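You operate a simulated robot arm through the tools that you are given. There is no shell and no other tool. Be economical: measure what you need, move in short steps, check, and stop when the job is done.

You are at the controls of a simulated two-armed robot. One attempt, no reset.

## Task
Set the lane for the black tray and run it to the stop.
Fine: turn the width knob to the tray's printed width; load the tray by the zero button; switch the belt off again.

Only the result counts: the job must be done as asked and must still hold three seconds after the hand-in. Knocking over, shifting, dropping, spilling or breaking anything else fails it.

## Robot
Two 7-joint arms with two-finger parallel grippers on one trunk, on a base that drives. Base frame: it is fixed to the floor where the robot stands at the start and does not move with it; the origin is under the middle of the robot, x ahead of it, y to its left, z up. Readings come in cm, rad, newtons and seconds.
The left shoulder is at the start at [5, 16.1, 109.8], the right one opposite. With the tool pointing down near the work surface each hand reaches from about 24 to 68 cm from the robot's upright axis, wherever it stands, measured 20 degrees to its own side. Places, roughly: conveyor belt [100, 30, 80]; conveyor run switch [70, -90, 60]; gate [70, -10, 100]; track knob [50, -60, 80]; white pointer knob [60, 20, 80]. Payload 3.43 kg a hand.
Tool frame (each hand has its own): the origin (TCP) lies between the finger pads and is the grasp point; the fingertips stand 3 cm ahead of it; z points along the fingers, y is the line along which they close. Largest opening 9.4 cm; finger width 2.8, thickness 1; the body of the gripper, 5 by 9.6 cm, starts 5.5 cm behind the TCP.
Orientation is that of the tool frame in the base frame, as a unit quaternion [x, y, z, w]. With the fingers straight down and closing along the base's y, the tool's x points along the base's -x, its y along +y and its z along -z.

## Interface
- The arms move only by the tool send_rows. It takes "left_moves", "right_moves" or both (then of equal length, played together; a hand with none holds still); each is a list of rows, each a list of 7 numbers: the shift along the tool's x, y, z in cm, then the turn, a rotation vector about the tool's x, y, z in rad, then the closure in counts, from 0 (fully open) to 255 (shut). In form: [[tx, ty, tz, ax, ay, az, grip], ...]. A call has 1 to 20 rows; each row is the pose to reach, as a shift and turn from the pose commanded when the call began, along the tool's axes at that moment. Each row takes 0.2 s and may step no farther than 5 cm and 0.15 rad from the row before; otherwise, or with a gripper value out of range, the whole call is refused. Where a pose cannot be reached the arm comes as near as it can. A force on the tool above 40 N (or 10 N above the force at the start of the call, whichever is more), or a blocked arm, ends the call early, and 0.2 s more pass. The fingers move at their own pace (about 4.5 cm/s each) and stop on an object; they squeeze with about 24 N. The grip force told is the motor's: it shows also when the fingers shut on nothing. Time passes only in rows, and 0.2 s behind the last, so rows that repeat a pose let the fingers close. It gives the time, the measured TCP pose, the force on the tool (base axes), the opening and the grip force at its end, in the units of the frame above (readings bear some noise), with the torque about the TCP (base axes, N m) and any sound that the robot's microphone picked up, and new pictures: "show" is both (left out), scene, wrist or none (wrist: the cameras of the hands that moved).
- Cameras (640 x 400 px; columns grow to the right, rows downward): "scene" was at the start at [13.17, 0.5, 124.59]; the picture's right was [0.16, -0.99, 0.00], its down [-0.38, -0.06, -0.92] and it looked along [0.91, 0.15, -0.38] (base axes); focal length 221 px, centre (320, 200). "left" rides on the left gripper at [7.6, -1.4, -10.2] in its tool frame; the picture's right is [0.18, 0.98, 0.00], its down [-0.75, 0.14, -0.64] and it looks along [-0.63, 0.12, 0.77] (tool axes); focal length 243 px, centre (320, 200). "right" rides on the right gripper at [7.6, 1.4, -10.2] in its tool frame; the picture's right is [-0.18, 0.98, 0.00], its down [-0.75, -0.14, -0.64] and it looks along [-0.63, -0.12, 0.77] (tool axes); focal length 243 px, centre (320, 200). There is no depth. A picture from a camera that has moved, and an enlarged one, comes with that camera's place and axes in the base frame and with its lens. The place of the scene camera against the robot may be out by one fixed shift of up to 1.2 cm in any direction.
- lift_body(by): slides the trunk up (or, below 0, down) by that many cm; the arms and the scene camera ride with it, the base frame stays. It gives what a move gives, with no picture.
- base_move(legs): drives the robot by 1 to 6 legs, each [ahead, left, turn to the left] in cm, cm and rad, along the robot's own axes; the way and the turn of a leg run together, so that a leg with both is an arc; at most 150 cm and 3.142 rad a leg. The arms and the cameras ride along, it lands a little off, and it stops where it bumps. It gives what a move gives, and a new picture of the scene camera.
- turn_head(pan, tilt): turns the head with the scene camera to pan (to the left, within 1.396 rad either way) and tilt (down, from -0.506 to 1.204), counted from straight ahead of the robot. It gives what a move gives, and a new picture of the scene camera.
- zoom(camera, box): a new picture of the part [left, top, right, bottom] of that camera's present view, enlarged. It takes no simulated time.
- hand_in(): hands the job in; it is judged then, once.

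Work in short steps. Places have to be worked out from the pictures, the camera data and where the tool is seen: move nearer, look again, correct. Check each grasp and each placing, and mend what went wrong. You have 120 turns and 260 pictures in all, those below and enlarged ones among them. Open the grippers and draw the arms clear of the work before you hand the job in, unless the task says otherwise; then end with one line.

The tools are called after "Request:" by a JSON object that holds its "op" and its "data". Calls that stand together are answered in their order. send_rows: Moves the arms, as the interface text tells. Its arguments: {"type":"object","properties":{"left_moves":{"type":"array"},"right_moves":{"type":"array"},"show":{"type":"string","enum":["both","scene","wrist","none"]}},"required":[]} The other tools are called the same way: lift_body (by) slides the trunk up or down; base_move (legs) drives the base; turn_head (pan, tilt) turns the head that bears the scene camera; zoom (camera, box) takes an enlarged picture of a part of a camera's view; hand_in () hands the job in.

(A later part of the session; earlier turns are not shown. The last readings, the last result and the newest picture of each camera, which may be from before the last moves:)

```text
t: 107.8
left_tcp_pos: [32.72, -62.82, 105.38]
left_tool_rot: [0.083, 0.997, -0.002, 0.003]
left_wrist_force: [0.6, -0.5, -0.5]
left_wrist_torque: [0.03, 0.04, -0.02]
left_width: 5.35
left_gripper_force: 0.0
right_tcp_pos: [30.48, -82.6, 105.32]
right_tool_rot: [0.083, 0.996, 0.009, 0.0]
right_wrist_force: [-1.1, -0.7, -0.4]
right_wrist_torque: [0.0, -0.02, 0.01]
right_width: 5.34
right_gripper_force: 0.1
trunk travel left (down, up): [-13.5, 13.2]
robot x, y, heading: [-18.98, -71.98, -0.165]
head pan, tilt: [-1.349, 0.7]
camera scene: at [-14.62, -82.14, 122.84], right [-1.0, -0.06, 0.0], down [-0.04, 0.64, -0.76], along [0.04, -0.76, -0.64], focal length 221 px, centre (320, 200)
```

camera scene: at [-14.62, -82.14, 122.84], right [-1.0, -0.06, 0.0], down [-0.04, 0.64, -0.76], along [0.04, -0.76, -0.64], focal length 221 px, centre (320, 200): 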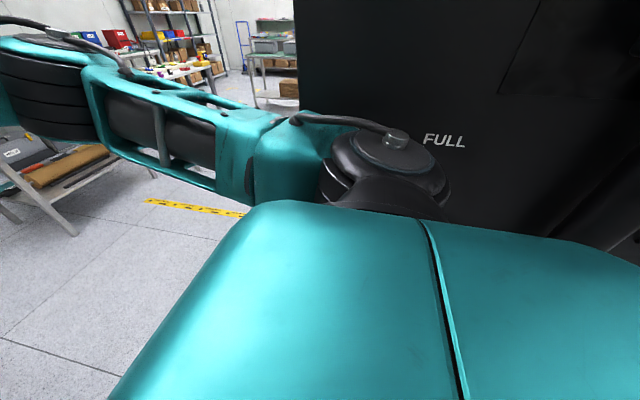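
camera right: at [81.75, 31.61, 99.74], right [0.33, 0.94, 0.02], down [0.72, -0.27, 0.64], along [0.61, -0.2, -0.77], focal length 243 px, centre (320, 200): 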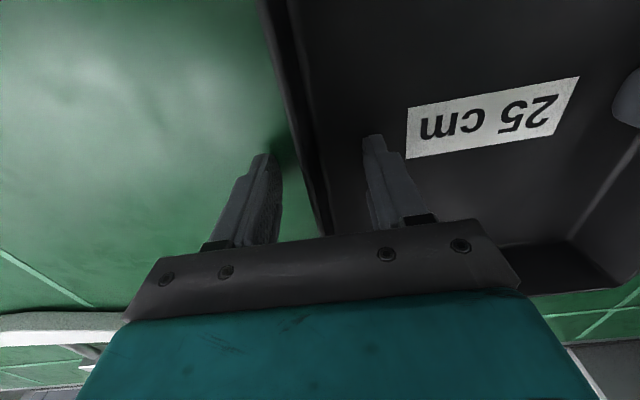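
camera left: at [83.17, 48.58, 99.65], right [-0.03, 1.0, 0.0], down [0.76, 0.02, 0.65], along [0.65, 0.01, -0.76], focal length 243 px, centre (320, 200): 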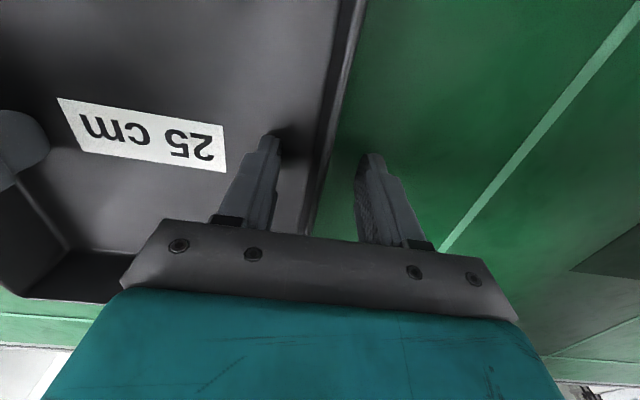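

A large black cabinet blocks the right. I'll work from this side and reach around the plate with the right hand. First retract the left hand and tuck the right, then advance a bit.

Request:
{"op": "send_rows", "data": {"left_moves": [[4, 1, 0, 0, 0, 0, 0], [8, 2, 0, 0, 0, 0, 0], [12, 4, 0, 0, 0, 0, 0], [16, 6, 0, 0, 0, 0, 0], [20, 8, 0, 0, 0, 0, 0]], "right_moves": [[3, -3, 0, 0, 0, 0, 0], [6, -6, 0, 0, 0, 0, 0], [9, -9, 0, 0, 0, 0, 0], [12, -12, 0, 0, 0, 0, 0], [14, -14, 0, 0, 0, 0, 0]], "show": "none"}}

Request:
{"op": "base_move", "data": {"legs": [[14, 3, 0], [0, 0, 0.16]]}}

Request:
{"op": "turn_head", "data": {"pan": -0.3, "tilt": 0.9}}

```text
t: 109.0
left_tcp_pos: [15.22, -50.84, 104.58]
left_tool_rot: [0.081, 0.997, -0.007, -0.005]
left_wrist_force: [0.6, 1.4, -0.2]
left_wrist_torque: [0.03, -0.03, 0.03]
left_width: 9.39
left_gripper_force: 0.1
right_tcp_pos: [15.73, -92.88, 104.83]
right_tool_rot: [0.077, 0.997, 0.003, -0.006]
right_wrist_force: [0.0, -0.5, -0.7]
right_wrist_torque: [0.03, -0.02, 0.04]
right_width: 9.41
right_gripper_force: 0.0
trunk travel left (down, up): [-13.5, 13.2]
robot x, y, heading: [-18.88, -71.98, -0.166]
head pan, tilt: [-1.349, 0.7]
```

```text
t: 111.0
left_tcp_pos: [24.76, -45.98, 105.3]
left_tool_rot: [0.004, 1.0, -0.002, 0.002]
left_wrist_force: [1.5, 0.2, 0.5]
left_wrist_torque: [-0.03, -0.01, -0.04]
left_width: 9.39
left_gripper_force: 0.1
right_tcp_pos: [31.89, -87.71, 105.1]
right_tool_rot: [0.004, 1.0, 0.008, 0.001]
right_wrist_force: [-0.6, -0.4, -1.3]
right_wrist_torque: [0.01, -0.01, -0.01]
right_width: 9.4
right_gripper_force: 0.1
trunk travel left (down, up): [-13.5, 13.2]
robot x, y, heading: [-4.46, -71.38, -0.008]
head pan, tilt: [-1.349, 0.7]
camera scene: at [1.07, -80.68, 122.84], right [-0.98, -0.21, 0.0], down [-0.14, 0.63, -0.77], along [0.16, -0.75, -0.64], focal length 221 px, centre (320, 200)
```

scene: 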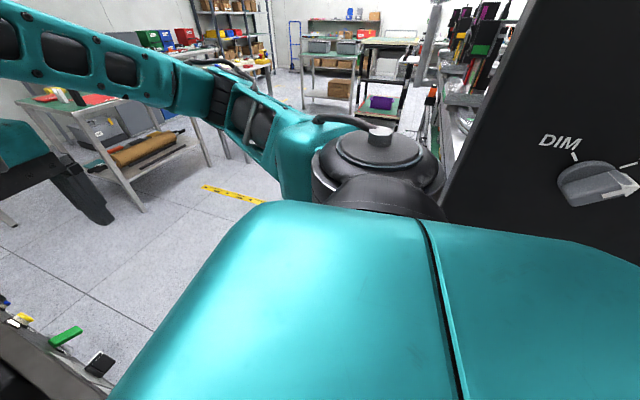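

```text
t: 112.3
left_tcp_pos: [24.83, -45.98, 105.18]
left_tool_rot: [0.003, 1.0, -0.001, 0.003]
left_wrist_force: [-0.3, 0.2, -0.5]
left_wrist_torque: [-0.03, 0.02, 0.02]
left_width: 9.44
left_gripper_force: 0.1
right_tcp_pos: [31.89, -87.69, 105.18]
right_tool_rot: [0.003, 1.0, 0.009, 0.0]
right_wrist_force: [0.2, -0.1, 0.1]
right_wrist_torque: [0.03, 0.0, -0.01]
right_width: 9.41
right_gripper_force: 0.0
trunk travel left (down, up): [-13.5, 13.2]
robot x, y, heading: [-4.8, -71.04, -0.008]
head pan, tilt: [-0.3, 0.901]
camera scene: at [6.45, -74.69, 121.22], right [-0.3, -0.95, 0.0], down [-0.75, 0.24, -0.62], along [0.59, -0.19, -0.78], focal length 221 px, centre (320, 200)
```

scene: 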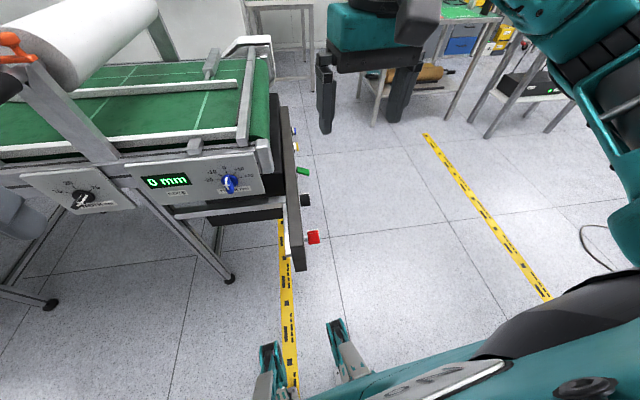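

Plate runs from (33,-77) to about (75,-85). I move the right hand around to its far side, yawed left, so the wrist camera can see the control face.

Request:
{"op": "send_rows", "data": {"right_moves": [[-1, -3, 1, 0, 0, -0.125, 0], [-2, -6, 3, 0, 0, -0.25, 0], [-3, -9, 5.5, 0, 0, -0.375, 0], [-4, -12, 8, 0, 0, -0.5, 0], [-5, -15, 10.5, 0, 0, -0.625, 0], [-6, -18, 13, 0, 0, -0.75, 0], [-6.5, -20, 15.5, 0, 0, -0.875, 0], [-7, -21, 18, 0, 0, -1.0, 0], [-7, -21, 18, 0, 0, -1.0, 0]], "show": "wrist"}}

```text
t: 114.3
left_tcp_pos: [24.82, -46.17, 105.23]
left_tool_rot: [0.003, 1.0, -0.001, 0.002]
left_wrist_force: [0.3, 0.4, 0.1]
left_wrist_torque: [0.01, -0.03, -0.03]
left_width: 9.36
left_gripper_force: 0.0
right_tcp_pos: [29.49, -95.76, 90.07]
right_tool_rot: [-0.464, 0.886, 0.002, 0.006]
right_wrist_force: [-1.0, 0.3, 0.5]
right_wrist_torque: [0.02, 0.02, 0.03]
right_width: 9.41
right_gripper_force: 0.0
right hand out of reach, approached as far as the arm can: row 6, 7, 8, 9
trunk travel left (down, up): [-13.5, 13.2]
robot x, y, heading: [-4.96, -71.34, -0.008]
head pan, tilt: [-0.3, 0.901]
camera right: at [23.91, -101.2, 100.21], right [-0.7, 0.71, 0.0], down [0.54, 0.53, 0.65], along [0.46, 0.46, -0.76], focal length 243 px, centre (320, 200)
```

right: 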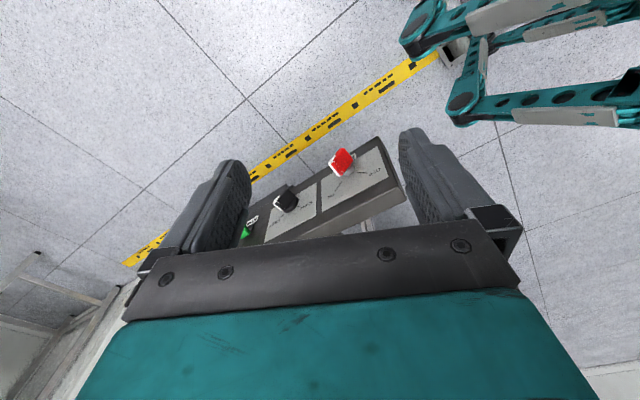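

Labels are visible; zoom in.

Request:
{"op": "zoom", "data": {"camera": "right", "box": [230, 130, 410, 245]}}

```text
3.48 times, centred on (320, 188) of right
camera zoom: at [23.91, -101.2, 100.21], right [-0.7, 0.71, 0.0], down [0.54, 0.53, 0.65], along [0.46, 0.46, -0.76], focal length 844 px, centre (320, 244)
```

zoom: 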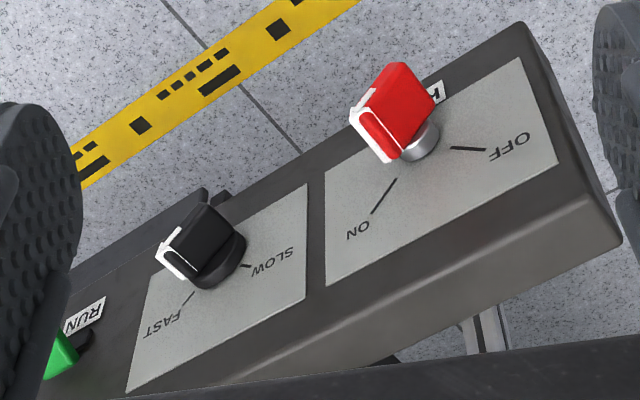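

I see OFF/ON on a red rotary, SLOW/FAST on black, and a "RUN" label at the green control. I shift the hand forward with less yaw to see the rest.

Request:
{"op": "send_rows", "data": {"right_moves": [[-1, -3, 0, 0, 0, 0.1, 0], [-2, -6, 0.5, 0, 0, 0.2, 0], [-3.3, -9, 1, 0, 0, 0.3, 0], [-4.4, -12, 1.5, 0, 0, 0.36, 0], [-5.5, -15.1, 2, 0, 0, 0.36, 0], [-5.5, -15.1, 2, 0, 0, 0.36, 0]], "show": "wrist"}}

Request:
{"op": "zoom", "data": {"camera": "right", "box": [230, 80, 430, 240]}}

```text
t: 115.7
left_tcp_pos: [24.83, -46.07, 105.24]
left_tool_rot: [0.003, 1.0, -0.002, 0.002]
left_wrist_force: [0.0, -0.7, 1.2]
left_wrist_torque: [0.0, 0.01, -0.02]
left_width: 9.39
left_gripper_force: 0.0
right_tcp_pos: [41.21, -99.09, 89.37]
right_tool_rot: [-0.31, 0.951, 0.007, 0.004]
right_wrist_force: [0.5, -0.4, 0.2]
right_wrist_torque: [0.02, 0.02, -0.04]
right_width: 9.39
right_gripper_force: 0.0
right hand out of reach, approached as far as the arm can: row 1, 4, 5, 6
trunk travel left (down, up): [-13.5, 13.2]
robot x, y, heading: [-4.37, -71.76, -0.011]
head pan, tilt: [-0.3, 0.901]
camera right: at [34.16, -102.56, 99.61], right [-0.43, 0.9, 0.01], down [0.69, 0.32, 0.65], along [0.58, 0.29, -0.76], focal length 243 px, centre (320, 200)
```

right: 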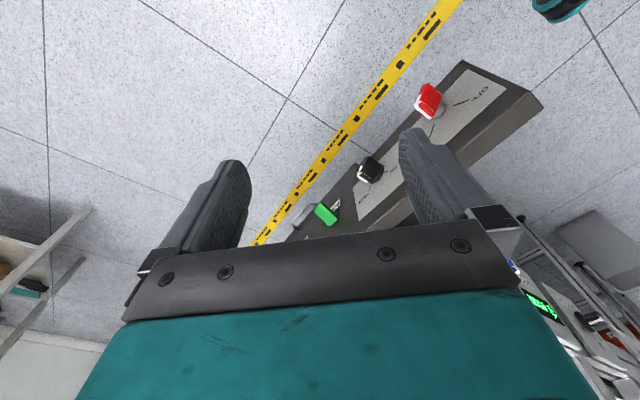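

```text
2.50 times, centred on (330, 160) of right
camera zoom: at [34.16, -102.56, 99.61], right [-0.43, 0.9, 0.01], down [0.69, 0.32, 0.65], along [0.58, 0.29, -0.76], focal length 606 px, centre (295, 300)
```

zoom: 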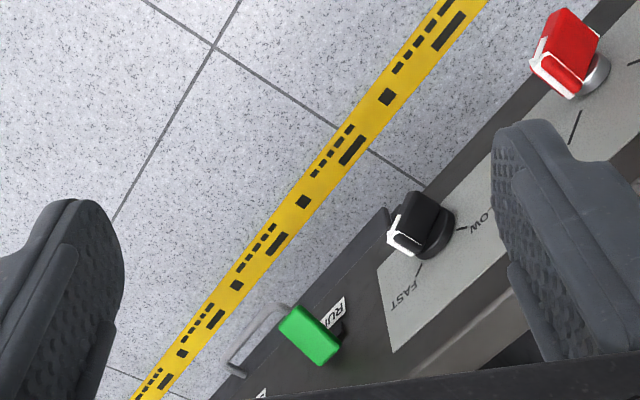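

Green RUN lever triangulates to (63.6,-86.5,64.8). I lower the trunk 12 cm for a closer, more face-on view.

Request:
{"op": "lift_body", "data": {"by": -12}}

Request:
{"op": "zoom", "data": {"camera": "right", "box": [200, 40, 440, 240]}}

```text
t: 117.2
left_tcp_pos: [24.85, -46.09, 93.29]
left_tool_rot: [0.003, 1.0, -0.001, 0.003]
left_wrist_force: [-0.1, -0.7, -0.1]
left_wrist_torque: [0.0, 0.01, 0.0]
left_width: 9.4
left_gripper_force: 0.0
right_tcp_pos: [41.24, -99.03, 77.42]
right_tool_rot: [-0.309, 0.951, 0.008, 0.003]
right_wrist_force: [-0.7, -0.2, 0.2]
right_wrist_torque: [0.03, 0.0, 0.01]
right_width: 9.43
right_gripper_force: 0.0
trunk travel left (down, up): [-1.5, 25.2]
robot x, y, heading: [-4.53, -71.37, -0.008]
head pan, tilt: [-0.3, 0.901]
```

```text
2.00 times, centred on (320, 140) of right
camera zoom: at [34.15, -102.56, 87.62], right [-0.43, 0.9, 0.01], down [0.69, 0.32, 0.65], along [0.58, 0.29, -0.76], focal length 485 px, centre (320, 320)
```

zoom: 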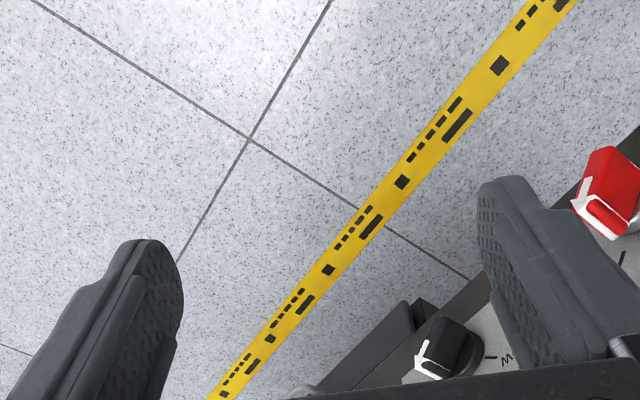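

I pitch the hand forward so the camera looks along toward the green lever.

Request:
{"op": "send_rows", "data": {"right_moves": [[1, -0.5, -1, 0, -0.14, 0, 0], [2, -1, -2, 0, -0.28, 0, 0], [3, -1.5, -3, 0, -0.42, 0, 0], [4, -2, -4, 0, -0.56, 0, 0], [5, -2, -4, 0, -0.7, 0, 0], [5, -2, -4, 0, -0.7, 0, 0]], "show": "wrist"}}

Request:
{"op": "zoom", "data": {"camera": "right", "box": [240, 40, 440, 220]}}

```text
t: 118.6
left_tcp_pos: [24.85, -46.06, 93.23]
left_tool_rot: [0.004, 1.0, -0.001, 0.002]
left_wrist_force: [0.2, -0.2, -0.2]
left_wrist_torque: [-0.01, -0.02, -0.01]
left_width: 9.39
left_gripper_force: 0.0
right_tcp_pos: [36.65, -99.76, 84.83]
right_tool_rot: [-0.288, 0.901, 0.092, 0.311]
right_wrist_force: [0.2, -0.8, 0.0]
right_wrist_torque: [-0.01, -0.01, 0.02]
right_width: 9.36
right_gripper_force: 0.0
right hand out of reach, approached as far as the arm can: row 1, 2, 3, 4, 5, 6
trunk travel left (down, up): [-1.5, 25.2]
robot x, y, heading: [-5.04, -71.52, -0.007]
head pan, tilt: [-0.3, 0.901]
camera right: at [25.8, -105.68, 88.31], right [-0.45, 0.89, 0.1], down [0.24, 0.01, 0.97], along [0.86, 0.46, -0.22], focal length 243 px, centre (320, 200)
```

right: 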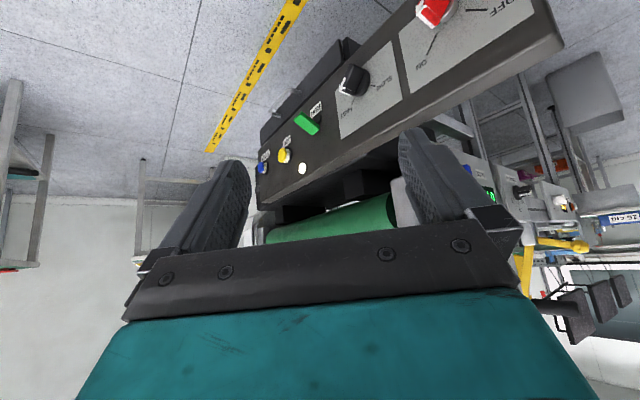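

```text
2.22 times, centred on (340, 130) of right
camera zoom: at [25.8, -105.68, 88.31], right [-0.45, 0.89, 0.1], down [0.24, 0.01, 0.97], along [0.86, 0.46, -0.22], focal length 539 px, centre (276, 356)
```

zoom: 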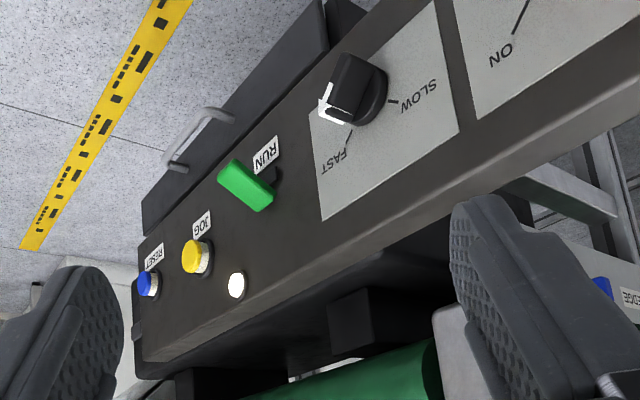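

Clear now: red ON/OFF, SLOW/FAST, green RUN lever, yellow JOG, blue RESET. I zoom on the red rotary and the green lever.

Request:
{"op": "zoom", "data": {"camera": "right", "box": [400, 0, 540, 80]}}

Request:
{"op": "zoom", "data": {"camera": "right", "box": [250, 60, 400, 180]}}

```text
4.57 times, centred on (470, 40) of right
camera zoom: at [25.8, -105.68, 88.31], right [-0.45, 0.89, 0.1], down [0.24, 0.01, 0.97], along [0.86, 0.46, -0.22], focal length 1109 px, centre (-366, 931)
```

zoom: 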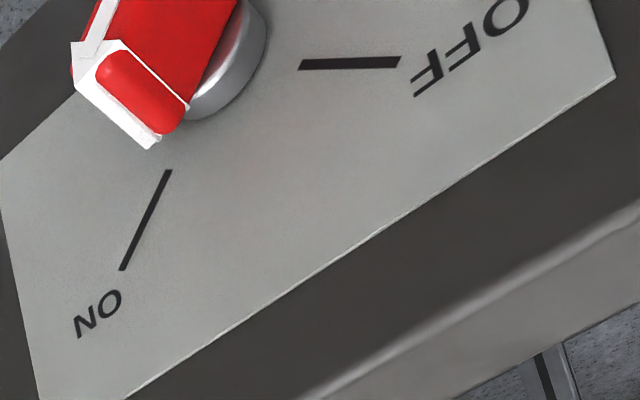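

```text
3.33 times, centred on (325, 120) of right
camera zoom: at [25.8, -105.68, 88.31], right [-0.45, 0.89, 0.1], down [0.24, 0.01, 0.97], along [0.86, 0.46, -0.22], focal length 809 px, centre (303, 467)
```

zoom: 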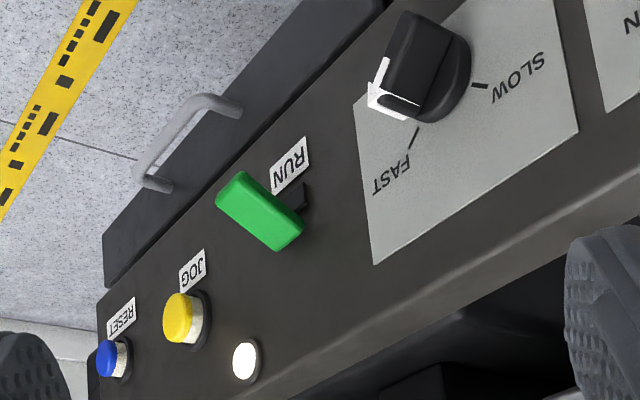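

Red is ON, speed FAST, and the green RUN lever appears flipped up; belt was not moving. I restore the right hand to tool-down with closed fingers, then approach the lever.

Request:
{"op": "send_rows", "data": {"right_moves": [[0, 0, -1, 0, 0.14, 0, 0], [0, 0, -1.5, 0, 0.28, 0, 255], [0, 0, -2, 0, 0.42, 0, 255], [0, 0, -2, 0, 0.55, 0, 255], [0, 0, -2, 0, 0.65, 0, 255], [0, 0, -2, 0, 0.65, 0, 255]], "show": "none"}}

Request:
{"op": "send_rows", "data": {"right_moves": [[0, 0, 0, 0, 0, 0.13, 255], [0, 0, 0, 0, 0, 0.26, 255], [0, 0, 0, 0, 0, 0.39, 255], [0, 0, 0, 0, 0, 0.52, 255], [0, 0, 0, 0, 0, 0.63, 255]], "show": "wrist"}}

```text
t: 120.0
left_tcp_pos: [24.84, -46.2, 93.19]
left_tool_rot: [0.003, 1.0, -0.001, 0.002]
left_wrist_force: [-0.7, -0.4, -0.8]
left_wrist_torque: [0.0, -0.01, 0.0]
left_width: 9.43
left_gripper_force: 0.2
right_tcp_pos: [35.68, -100.54, 86.55]
right_tool_rot: [-0.302, 0.953, -0.006, 0.007]
right_wrist_force: [0.8, -0.2, 0.5]
right_wrist_torque: [0.01, -0.01, 0.0]
right_width: 0.0
right_gripper_force: 10.3
trunk travel left (down, up): [-1.5, 25.2]
robot x, y, heading: [-4.93, -71.19, -0.008]
head pan, tilt: [-0.3, 0.901]
```

```text
t: 121.2
left_tcp_pos: [24.92, -46.17, 93.28]
left_tool_rot: [0.003, 1.0, -0.001, 0.003]
left_wrist_force: [-0.4, 1.5, -0.4]
left_wrist_torque: [0.01, -0.01, 0.0]
left_width: 9.39
left_gripper_force: 0.1
right_tcp_pos: [35.65, -100.69, 86.6]
right_tool_rot: [0.01, 1.0, -0.003, 0.01]
right_wrist_force: [-0.2, -0.9, 0.1]
right_wrist_torque: [0.01, 0.02, -0.03]
right_width: 0.0
right_gripper_force: 24.0
trunk travel left (down, up): [-1.5, 25.2]
robot x, y, heading: [-5.13, -71.43, -0.007]
head pan, tilt: [-0.3, 0.901]
camera right: at [27.93, -98.95, 96.72], right [0.2, 0.98, 0.0], down [0.74, -0.15, 0.66], along [0.64, -0.13, -0.75], focal length 243 px, centre (320, 200)
```

right: 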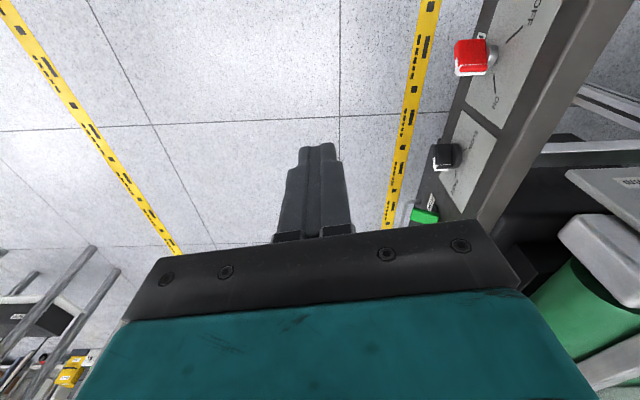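

Now base ahead 6 cm, then extend the hand alongside the plate for a near view of the lever.

Request:
{"op": "base_move", "data": {"legs": [[6, 0, 0]]}}

Request:
{"op": "send_rows", "data": {"right_moves": [[-3, 0.3, 1, 0, 0, 0, 255], [-6, 0.6, 2, 0, 0, 0, 255], [-9, 1, 3, 0, 0, 0, 255], [-12, 1, 4, 0, 0, 0, 255], [-12, 1, 4, 0, 0, 0, 255]], "show": "wrist"}}

Request:
{"op": "zoom", "data": {"camera": "right", "box": [340, 80, 500, 220]}}

```text
t: 122.2
left_tcp_pos: [30.88, -46.08, 93.22]
left_tool_rot: [0.004, 1.0, -0.003, 0.002]
left_wrist_force: [0.0, 0.2, -0.1]
left_wrist_torque: [0.01, 0.0, 0.03]
left_width: 9.43
left_gripper_force: 0.1
right_tcp_pos: [41.62, -100.69, 86.65]
right_tool_rot: [0.008, 1.0, -0.003, 0.009]
right_wrist_force: [0.5, -0.1, -0.2]
right_wrist_torque: [0.01, 0.01, 0.03]
right_width: 0.0
right_gripper_force: 23.7
trunk travel left (down, up): [-1.5, 25.2]
robot x, y, heading: [0.78, -71.46, -0.002]
head pan, tilt: [-0.3, 0.901]
camera scene: at [12.44, -74.72, 109.22], right [-0.3, -0.95, 0.0], down [-0.75, 0.24, -0.62], along [0.59, -0.19, -0.78], focal length 221 px, centre (320, 200)
```

scene: 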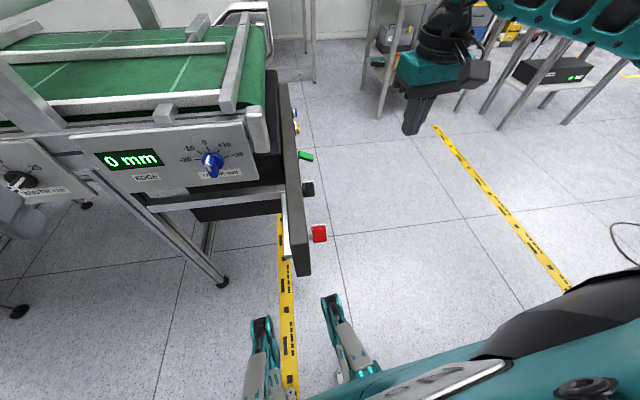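

```text
t: 123.4
left_tcp_pos: [30.87, -46.08, 93.18]
left_tool_rot: [0.004, 1.0, -0.002, 0.003]
left_wrist_force: [0.0, -0.6, -1.0]
left_wrist_torque: [0.03, 0.01, -0.02]
left_width: 9.39
left_gripper_force: 0.1
right_tcp_pos: [53.84, -99.88, 82.73]
right_tool_rot: [0.008, 1.0, -0.003, 0.009]
right_wrist_force: [-0.1, 0.0, -0.4]
right_wrist_torque: [-0.02, 0.02, 0.03]
right_width: 0.0
right_gripper_force: 24.3
trunk travel left (down, up): [-1.5, 25.2]
robot x, y, heading: [1.19, -71.32, -0.008]
head pan, tilt: [-0.3, 0.901]
camera right: at [46.03, -98.19, 92.94], right [0.2, 0.98, 0.0], down [0.74, -0.15, 0.66], along [0.64, -0.13, -0.76], focal length 243 px, centre (320, 200)
```

right: 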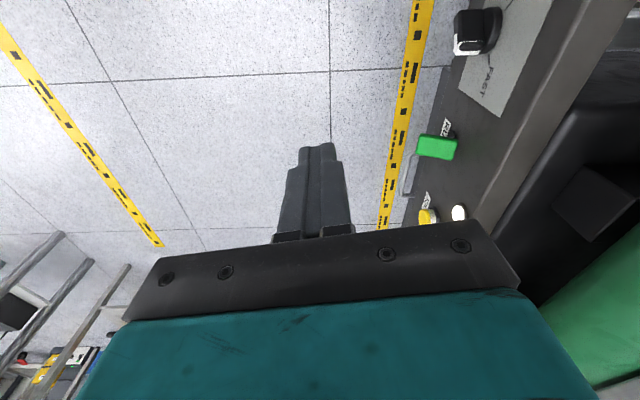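

```text
2.86 times, centred on (420, 150) of right
camera zoom: at [46.03, -98.19, 92.94], right [0.2, 0.98, 0.0], down [0.74, -0.15, 0.66], along [0.64, -0.13, -0.76], focal length 693 px, centre (34, 343)
```

zoom: 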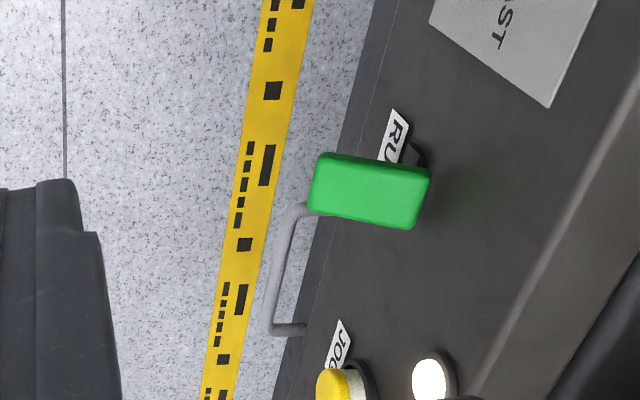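

The tab centre is about (65,-85.5,62.4), but I can't tell whether the lever is up or down. I pitch the hand forward to get a side profile of the lever.

Request:
{"op": "send_rows", "data": {"right_moves": [[0.3, 0.4, 1, 0, -0.14, 0, 255], [0.6, 0.8, 2, 0, -0.28, 0, 255], [0.9, 1.2, 3.2, 0, -0.42, 0, 255], [1.2, 1.6, 4.4, 0, -0.56, 0, 255], [1.5, 2, 5.6, 0, -0.7, 0, 255], [1.8, 2.4, 6.8, 0, -0.84, 0, 255], [1.8, 2.9, 8, 0, -0.97, 0, 255], [1.8, 2.9, 8, 0, -0.97, 0, 255]], "show": "wrist"}}

Request:
{"op": "zoom", "data": {"camera": "right", "box": [340, 100, 500, 220]}}

```text
t: 125.2
left_tcp_pos: [30.81, -46.25, 93.22]
left_tool_rot: [0.003, 1.0, -0.002, 0.002]
left_wrist_force: [-0.2, 0.4, -0.1]
left_wrist_torque: [-0.01, -0.03, 0.0]
left_width: 9.4
left_gripper_force: 0.2
right_tcp_pos: [52.15, -97.24, 75.38]
right_tool_rot: [0.007, 0.895, -0.006, 0.445]
right_wrist_force: [-0.8, -0.2, -0.2]
right_wrist_torque: [-0.01, -0.01, -0.02]
right_width: 0.03
right_gripper_force: 24.1
right hand out of reach, approached as far as the arm can: row 7, 8
trunk travel left (down, up): [-1.5, 25.2]
robot x, y, heading: [1.44, -71.3, -0.005]
head pan, tilt: [-0.3, 0.901]
camera right: at [39.39, -95.55, 75.49], right [0.13, 0.98, 0.14], down [-0.06, -0.14, 0.99], along [0.99, -0.13, 0.04], focal length 243 px, centre (320, 200)
```

right: 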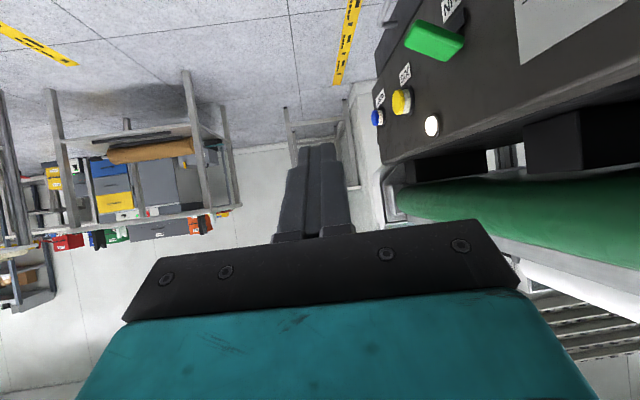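

```text
3.33 times, centred on (420, 160) of right
camera zoom: at [39.39, -95.55, 75.49], right [0.13, 0.98, 0.14], down [-0.06, -0.14, 0.99], along [0.99, -0.13, 0.04], focal length 809 px, centre (-13, 333)
```

zoom: 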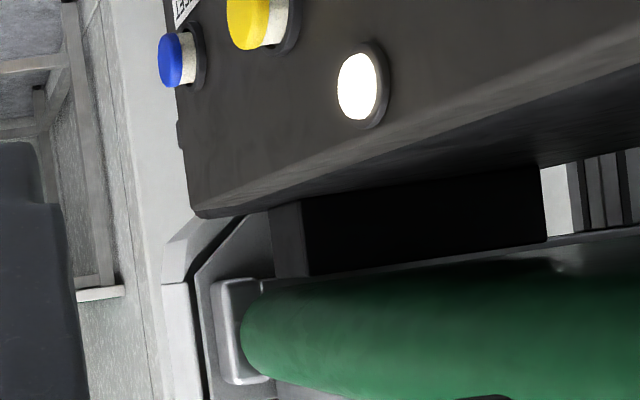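

Request:
{"op": "zoom", "data": {"camera": "right", "box": [360, 0, 500, 100]}}

```text
4.00 times, centred on (430, 50) of right
camera zoom: at [39.39, -95.55, 75.49], right [0.13, 0.98, 0.14], down [-0.06, -0.14, 0.99], along [0.99, -0.13, 0.04], focal length 970 px, centre (-120, 800)
```

zoom: 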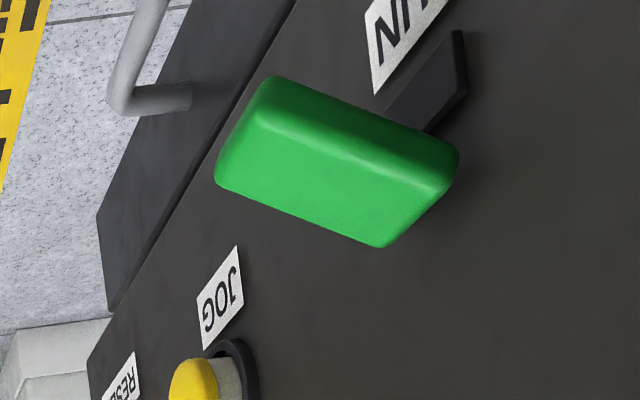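

Now it's clear: the green lever points outward and ~25–30° down (off), root at the panel; it must be flipped up. I'll come from below with closed fingers, yawed toward the panel to clear the knobs. First yaw ~0.6 left while lowering.

Request:
{"op": "send_rows", "data": {"right_moves": [[0.6, -0.5, 1.2, -0.1, 0, -0.068, 255], [1.3, -0.9, 2.5, -0.2, 0, -0.136, 255], [2, -1.2, 3.7, -0.3, 0, -0.203, 255], [2.6, -1.5, 5, -0.4, 0, -0.27, 255], [3.3, -1.8, 6.2, -0.495, 0, -0.339, 255], [3.9, -1.8, 7.4, -0.495, 0, -0.339, 255], [3.9, -1.8, 7.4, -0.495, 0, -0.339, 255]], "show": "wrist"}}

```text
t: 126.8
left_tcp_pos: [30.9, -46.08, 93.21]
left_tool_rot: [0.003, 1.0, -0.002, 0.003]
left_wrist_force: [-0.5, -0.3, 0.7]
left_wrist_torque: [0.01, 0.02, 0.0]
left_width: 9.38
left_gripper_force: 0.1
right_tcp_pos: [55.75, -99.2, 67.91]
right_tool_rot: [-0.252, 0.857, 0.138, 0.427]
right_wrist_force: [0.6, -0.3, 0.2]
right_wrist_torque: [0.0, 0.01, 0.02]
right_width: 0.0
right_gripper_force: 24.0
right hand out of reach, approached as far as the arm can: row 5
trunk travel left (down, up): [-1.5, 25.2]
robot x, y, heading: [1.0, -71.15, -0.004]
head pan, tilt: [-0.3, 0.901]
camera right: at [44.2, -104.99, 67.87], right [-0.45, 0.88, 0.17], down [0.04, -0.17, 0.98], along [0.89, 0.45, 0.04], focal length 243 px, centre (320, 200)
```

right: 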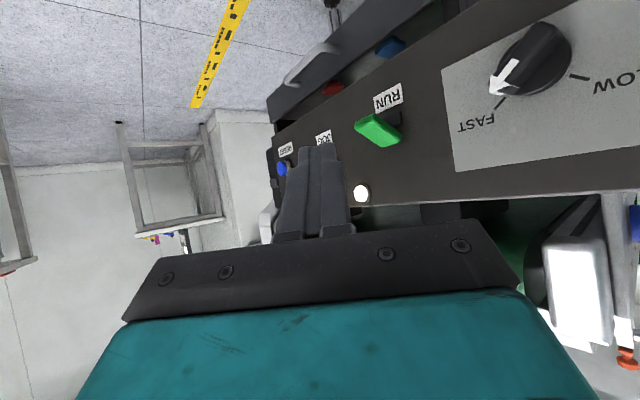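

Reached well. Zoom on the lever in this near-level view.

Request:
{"op": "zoom", "data": {"camera": "right", "box": [320, 80, 440, 170]}}

```text
4.44 times, centred on (380, 125) of right
camera zoom: at [44.2, -104.99, 67.87], right [-0.45, 0.88, 0.17], down [0.04, -0.17, 0.98], along [0.89, 0.45, 0.04], focal length 1078 px, centre (53, 533)
```

zoom: 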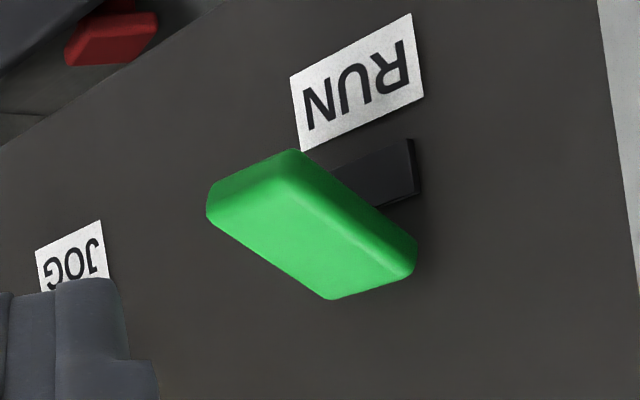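

I move the closed fingertips down and in, to just below the lever's outer end (65,-87.5,61), stopping slightly short to check.

Request:
{"op": "send_rows", "data": {"right_moves": [[1.8, 0.5, 2.4, 0, 0, 0, 255], [3.6, 0.9, 4.8, 0, 0, 0, 255], [5.4, 1.4, 7.2, 0, 0, 0, 255], [4.2, 2.1, 9, 0, 0, 0, 255], [2.8, 2.8, 10.8, 0, 0, 0, 255], [1.5, 3.5, 12.5, 0, 0, 0, 255], [1.5, 3.5, 12.5, 0, 0, 0, 255]], "show": "wrist"}}

Request:
{"op": "zoom", "data": {"camera": "right", "box": [240, 60, 440, 220]}}

```text
t: 128.4
left_tcp_pos: [30.85, -46.1, 93.28]
left_tool_rot: [0.003, 1.0, -0.002, 0.002]
left_wrist_force: [-0.7, 0.0, -0.3]
left_wrist_torque: [0.02, 0.02, -0.01]
left_width: 9.38
left_gripper_force: 0.1
right_tcp_pos: [61.27, -91.02, 59.19]
right_tool_rot: [-0.251, 0.858, 0.137, 0.427]
right_wrist_force: [0.3, -0.4, 0.0]
right_wrist_torque: [-0.01, 0.01, -0.02]
right_width: 0.01
right_gripper_force: 23.8
trunk travel left (down, up): [-1.5, 25.2]
robot x, y, heading: [1.2, -71.27, -0.006]
head pan, tilt: [-0.3, 0.901]
camera right: at [49.75, -96.82, 59.34], right [-0.45, 0.88, 0.17], down [0.04, -0.17, 0.98], along [0.89, 0.45, 0.04], focal length 243 px, centre (320, 200)
```

right: 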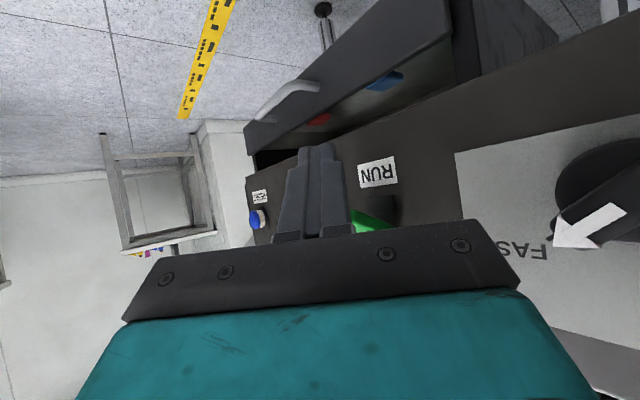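

```text
2.50 times, centred on (340, 140) of right
camera zoom: at [49.75, -96.82, 59.34], right [-0.45, 0.88, 0.17], down [0.04, -0.17, 0.98], along [0.89, 0.45, 0.04], focal length 606 px, centre (270, 350)
```

zoom: 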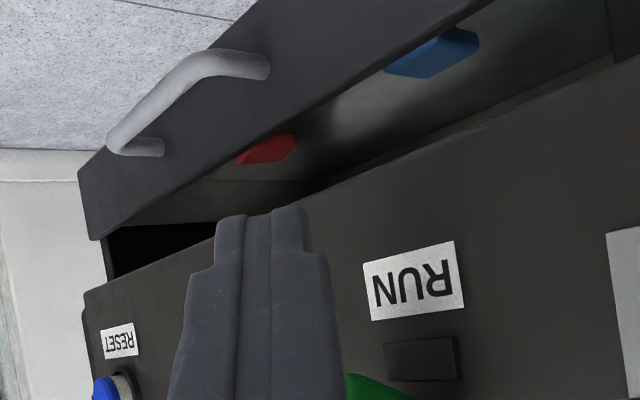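

Fingers are just outboard of the lever. I move in 3 cm beneath it, then lift gently 2.5 cm and watch force and sound.

Request:
{"op": "send_rows", "data": {"right_moves": [[-1, 0.6, 1.3, 0, 0, 0, 255], [-1.95, 1.1, 2.6, 0, 0, 0, 255], [-2.75, 1.1, 2, 0, 0, 0, 255], [-3.55, 1.1, 1.4, 0, 0, 0, 255], [-4.35, 1.1, 0.8, 0, 0, 0, 255]], "show": "wrist"}}

```text
t: 129.6
left_tcp_pos: [30.84, -46.13, 93.29]
left_tool_rot: [0.004, 1.0, -0.001, 0.003]
left_wrist_force: [-0.6, 0.2, -0.5]
left_wrist_torque: [-0.01, 0.02, 0.02]
left_width: 9.4
left_gripper_force: 0.1
right_tcp_pos: [63.37, -88.3, 62.36]
right_tool_rot: [-0.252, 0.857, 0.139, 0.428]
right_wrist_force: [-0.5, -0.2, -0.2]
right_wrist_torque: [0.02, 0.0, -0.01]
right_width: 0.0
right_gripper_force: 23.9
trunk travel left (down, up): [-1.5, 25.2]
robot x, y, heading: [1.46, -71.68, -0.011]
head pan, tilt: [-0.3, 0.901]
heard: click
camera right: at [51.99, -94.05, 62.44], right [-0.45, 0.88, 0.17], down [0.04, -0.17, 0.98], along [0.89, 0.45, 0.05], focal length 243 px, centre (320, 200)
```

right: 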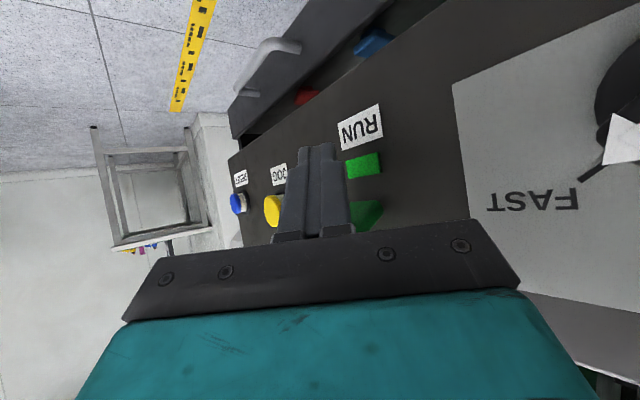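

Click heard and the RUN lamp is lit — the belt is running. I watch the tray.

Request:
{"op": "turn_head", "data": {"pan": 0.45, "tilt": 0.5}}

```text
t: 130.7
left_tcp_pos: [30.87, -46.09, 93.24]
left_tool_rot: [0.003, 1.0, -0.001, 0.003]
left_wrist_force: [0.9, 0.0, 0.0]
left_wrist_torque: [-0.06, 0.02, -0.02]
left_width: 9.41
left_gripper_force: 0.0
right_tcp_pos: [63.36, -88.48, 62.3]
right_tool_rot: [-0.253, 0.857, 0.139, 0.426]
right_wrist_force: [-0.2, 1.7, -0.5]
right_wrist_torque: [0.02, 0.0, 0.01]
right_width: 0.02
right_gripper_force: 24.0
trunk travel left (down, up): [-1.5, 25.2]
robot x, y, heading: [1.39, -71.75, -0.009]
head pan, tilt: [0.45, 0.499]
camera scene: at [13.44, -68.54, 112.61], right [0.43, -0.9, 0.0], down [-0.43, -0.21, -0.88], along [0.79, 0.38, -0.48], focal length 221 px, centre (320, 200)
```

scene: 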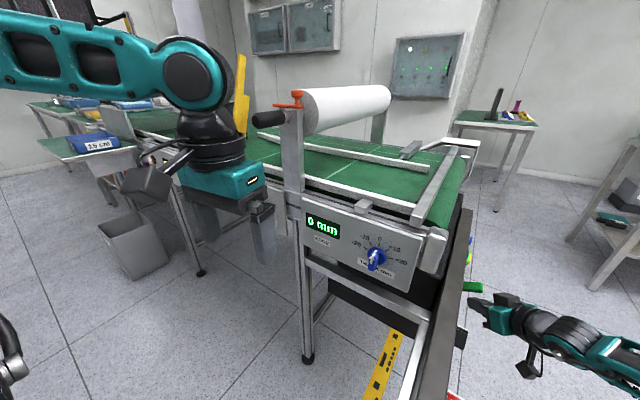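

Zoom (no time) to find the tray.

Request:
{"op": "zoom", "data": {"camera": "scene", "box": [60, 60, 480, 260]}}

```text
1.52 times, centred on (270, 160) of scene
camera zoom: at [13.44, -68.54, 112.61], right [0.43, -0.9, 0.0], down [-0.43, -0.21, -0.88], along [0.79, 0.38, -0.48], focal length 336 px, centre (396, 261)
```

zoom: 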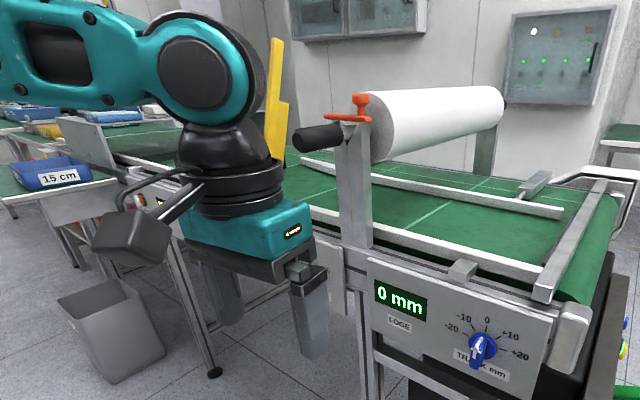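

Tray is hidden by the left hand. I move the left hand aside and withdraw the right one outward and up for the later switch-off.

Request:
{"op": "send_rows", "data": {"left_moves": [[3, 4, -1, 0, 0, 0, 0], [5, 8, -2, 0, 0, 0, 0], [6, 12, -3, 0, 0, 0, 0]], "right_moves": [[0, -1, -3, 0, 0, 0, 255], [-1, -2, -5, 0, 0, 0, 255], [-3, -2, -6.5, 0, 0, 0, 255]]}}

```text
refused: row 1 steps farther than a row can; nothing moved
```

Request:
{"op": "send_rows", "data": {"left_moves": [[2, 3, -1, 0, 0, 0, 0], [4, 6, -2, 0, 0, 0, 0], [5, 10, -3, 0, 0, 0, 0]], "right_moves": [[0, -1, -3, 0, 0, 0, 255], [-1, -2, -5, 0, 0, 0, 255], [-3, -2, -6.5, 0, 0, 0, 255]]}}

```text
t: 131.5
left_tcp_pos: [25.89, -36.0, 96.18]
left_tool_rot: [0.005, 1.0, -0.001, 0.0]
left_wrist_force: [-0.6, 0.7, 2.2]
left_wrist_torque: [-0.01, -0.05, -0.02]
left_width: 9.4
left_gripper_force: 0.1
right_tcp_pos: [61.68, -92.09, 68.38]
right_tool_rot: [-0.253, 0.857, 0.139, 0.426]
right_wrist_force: [-1.2, 0.2, -0.4]
right_wrist_torque: [0.01, 0.02, 0.02]
right_width: 0.0
right_gripper_force: 24.5
trunk travel left (down, up): [-1.5, 25.2]
robot x, y, heading: [1.41, -71.49, -0.006]
head pan, tilt: [0.45, 0.499]
camera scene: at [13.45, -68.54, 112.61], right [0.43, -0.9, 0.0], down [-0.43, -0.21, -0.88], along [0.79, 0.38, -0.48], focal length 221 px, centre (320, 200)
camera right: at [50.18, -97.91, 68.56], right [-0.45, 0.88, 0.17], down [0.04, -0.17, 0.98], along [0.89, 0.45, 0.04], focal length 243 px, centre (320, 200)
camera left: at [18.19, -37.35, 106.33], right [-0.18, 0.98, 0.0], down [0.76, 0.14, 0.64], along [0.63, 0.11, -0.77], focal length 243 px, centre (320, 200)
```

scene: 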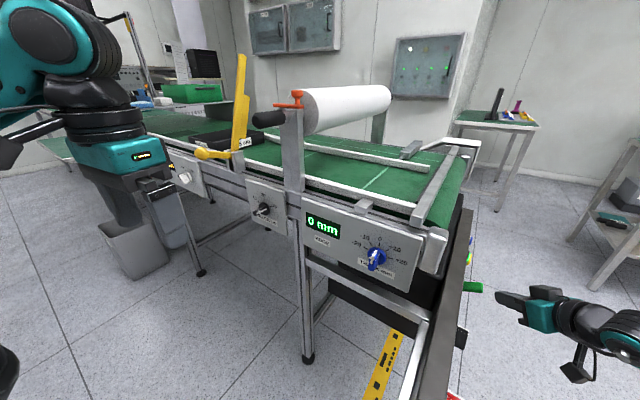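
right: 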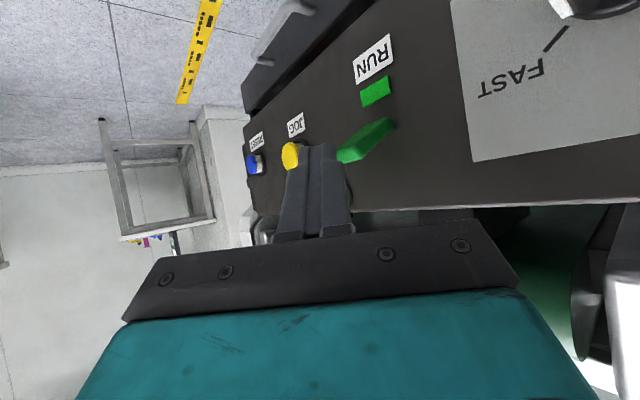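
left: 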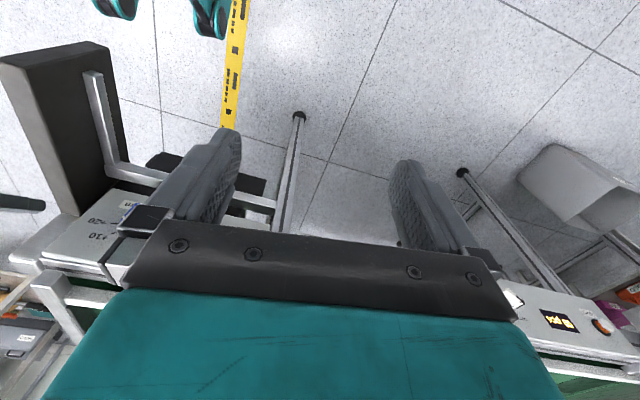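

Tray is moving, now entering at the gate. Zoom to check it's tracking.

Request:
{"op": "zoom", "data": {"camera": "scene", "box": [180, 90, 480, 220]}}

Request:
{"op": "send_rows", "data": {"right_moves": [[0, 0, 0, 0, 0, 0, 255], [0, 0, 0, 0, 0, 0, 255], [0, 0, 0, 0, 0, 0, 255], [0, 0, 0, 0, 0, 0, 255]], "show": "scene"}}

Request:
{"op": "zoom", "data": {"camera": "scene", "box": [180, 90, 480, 220]}}

```text
2.13 times, centred on (330, 155) of scene
camera zoom: at [13.45, -68.54, 112.61], right [0.43, -0.9, 0.0], down [-0.43, -0.21, -0.88], along [0.79, 0.38, -0.48], focal length 471 px, centre (299, 296)
```

zoom: 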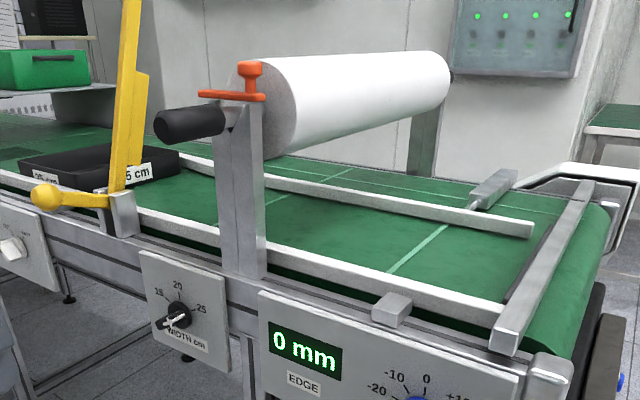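

```text
t: 132.5
left_tcp_pos: [25.88, -36.12, 96.1]
left_tool_rot: [0.004, 1.0, -0.002, 0.003]
left_wrist_force: [0.2, -0.3, -0.5]
left_wrist_torque: [0.0, -0.01, 0.0]
left_width: 9.41
left_gripper_force: 0.1
right_tcp_pos: [61.58, -92.0, 68.43]
right_tool_rot: [-0.253, 0.857, 0.139, 0.426]
right_wrist_force: [0.0, -0.9, -0.3]
right_wrist_torque: [0.0, 0.01, 0.01]
right_width: 0.01
right_gripper_force: 23.8
trunk travel left (down, up): [-1.5, 25.2]
robot x, y, heading: [1.39, -71.65, -0.008]
head pan, tilt: [0.45, 0.499]
camera scene: at [13.44, -68.54, 112.61], right [0.43, -0.9, 0.0], down [-0.43, -0.21, -0.88], along [0.79, 0.38, -0.48], focal length 221 px, centre (320, 200)
```

scene: 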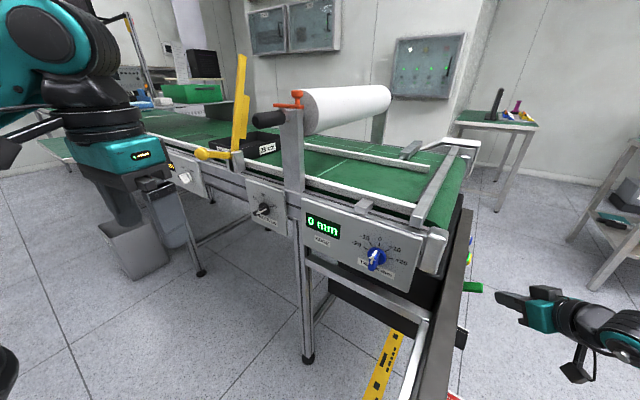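

```text
2.13 times, centred on (330, 155) of scene
camera zoom: at [13.44, -68.54, 112.61], right [0.43, -0.9, 0.0], down [-0.43, -0.21, -0.88], along [0.79, 0.38, -0.48], focal length 471 px, centre (299, 296)
```

zoom: 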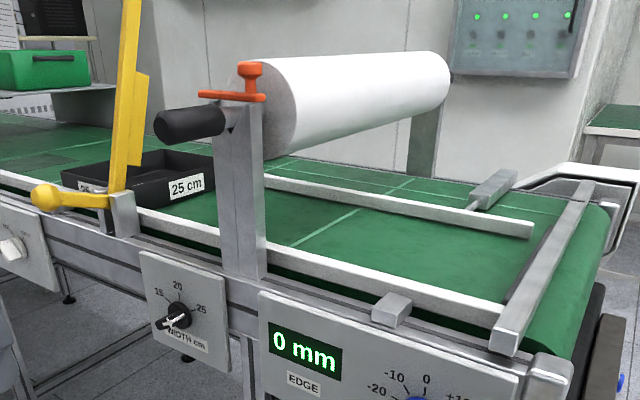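

Tray is entering the lane well aligned. Meanwhile I place the right fingertips above the raised lever (outer end z≈66.5).

Request:
{"op": "send_rows", "data": {"right_moves": [[-1.6, 0, -1.2, 0, 0, 0, 255], [-3.2, 0.1, -2.4, 0, 0, 0, 255], [-4.1, 1.1, -0.8, 0, 0, 0, 255], [-5, 2.0, 0.74, 0, 0, 0, 255], [-5, 2.0, 0.74, 0, 0, 0, 255]]}}

Request:
{"op": "zoom", "data": {"camera": "scene", "box": [180, 90, 480, 220]}}

```text
t: 133.7
left_tcp_pos: [25.85, -36.04, 96.16]
left_tool_rot: [0.002, 1.0, -0.002, 0.003]
left_wrist_force: [-0.5, 0.4, -0.3]
left_wrist_torque: [0.02, -0.02, 0.0]
left_width: 9.41
left_gripper_force: 0.0
right_tcp_pos: [63.65, -88.4, 72.1]
right_tool_rot: [-0.251, 0.858, 0.138, 0.426]
right_wrist_force: [0.6, -0.1, -0.7]
right_wrist_torque: [-0.02, -0.01, 0.02]
right_width: 0.0
right_gripper_force: 24.0
trunk travel left (down, up): [-1.5, 25.2]
robot x, y, heading: [1.17, -71.52, -0.01]
head pan, tilt: [0.45, 0.499]
camera scene: at [13.44, -68.53, 112.61], right [0.43, -0.9, 0.0], down [-0.43, -0.21, -0.88], along [0.79, 0.38, -0.48], focal length 221 px, centre (320, 200)
camera right: at [52.17, -94.21, 72.19], right [-0.45, 0.88, 0.17], down [0.04, -0.17, 0.98], along [0.89, 0.45, 0.04], focal length 243 px, centre (320, 200)
```

scene: 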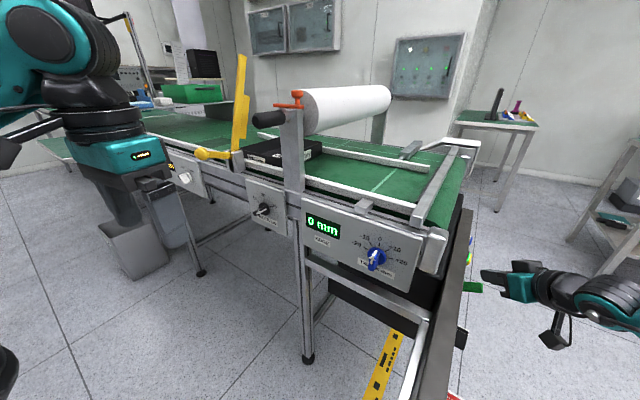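
right: 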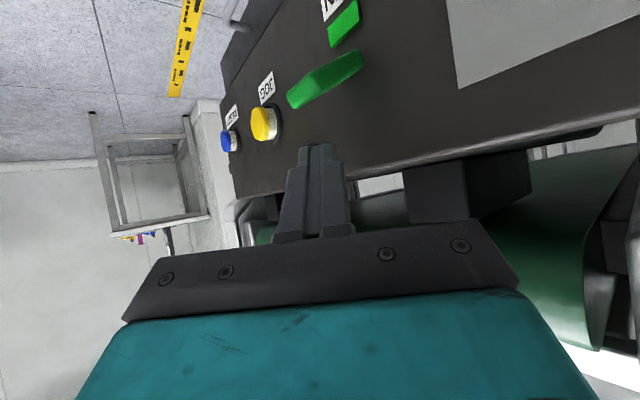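

```text
2.13 times, centred on (330, 155) of scene
camera zoom: at [13.44, -68.53, 112.61], right [0.43, -0.9, 0.0], down [-0.43, -0.21, -0.88], along [0.79, 0.38, -0.48], focal length 471 px, centre (299, 296)
```

zoom: 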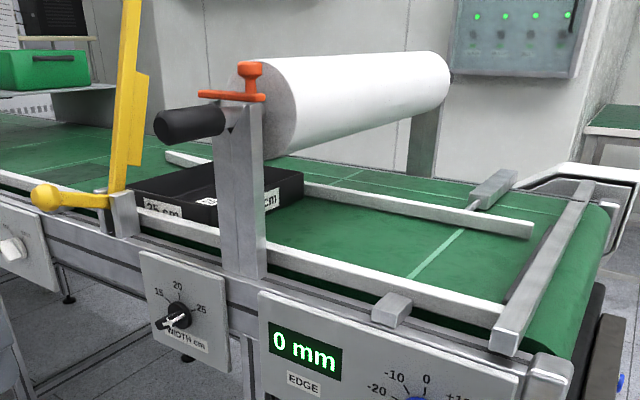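

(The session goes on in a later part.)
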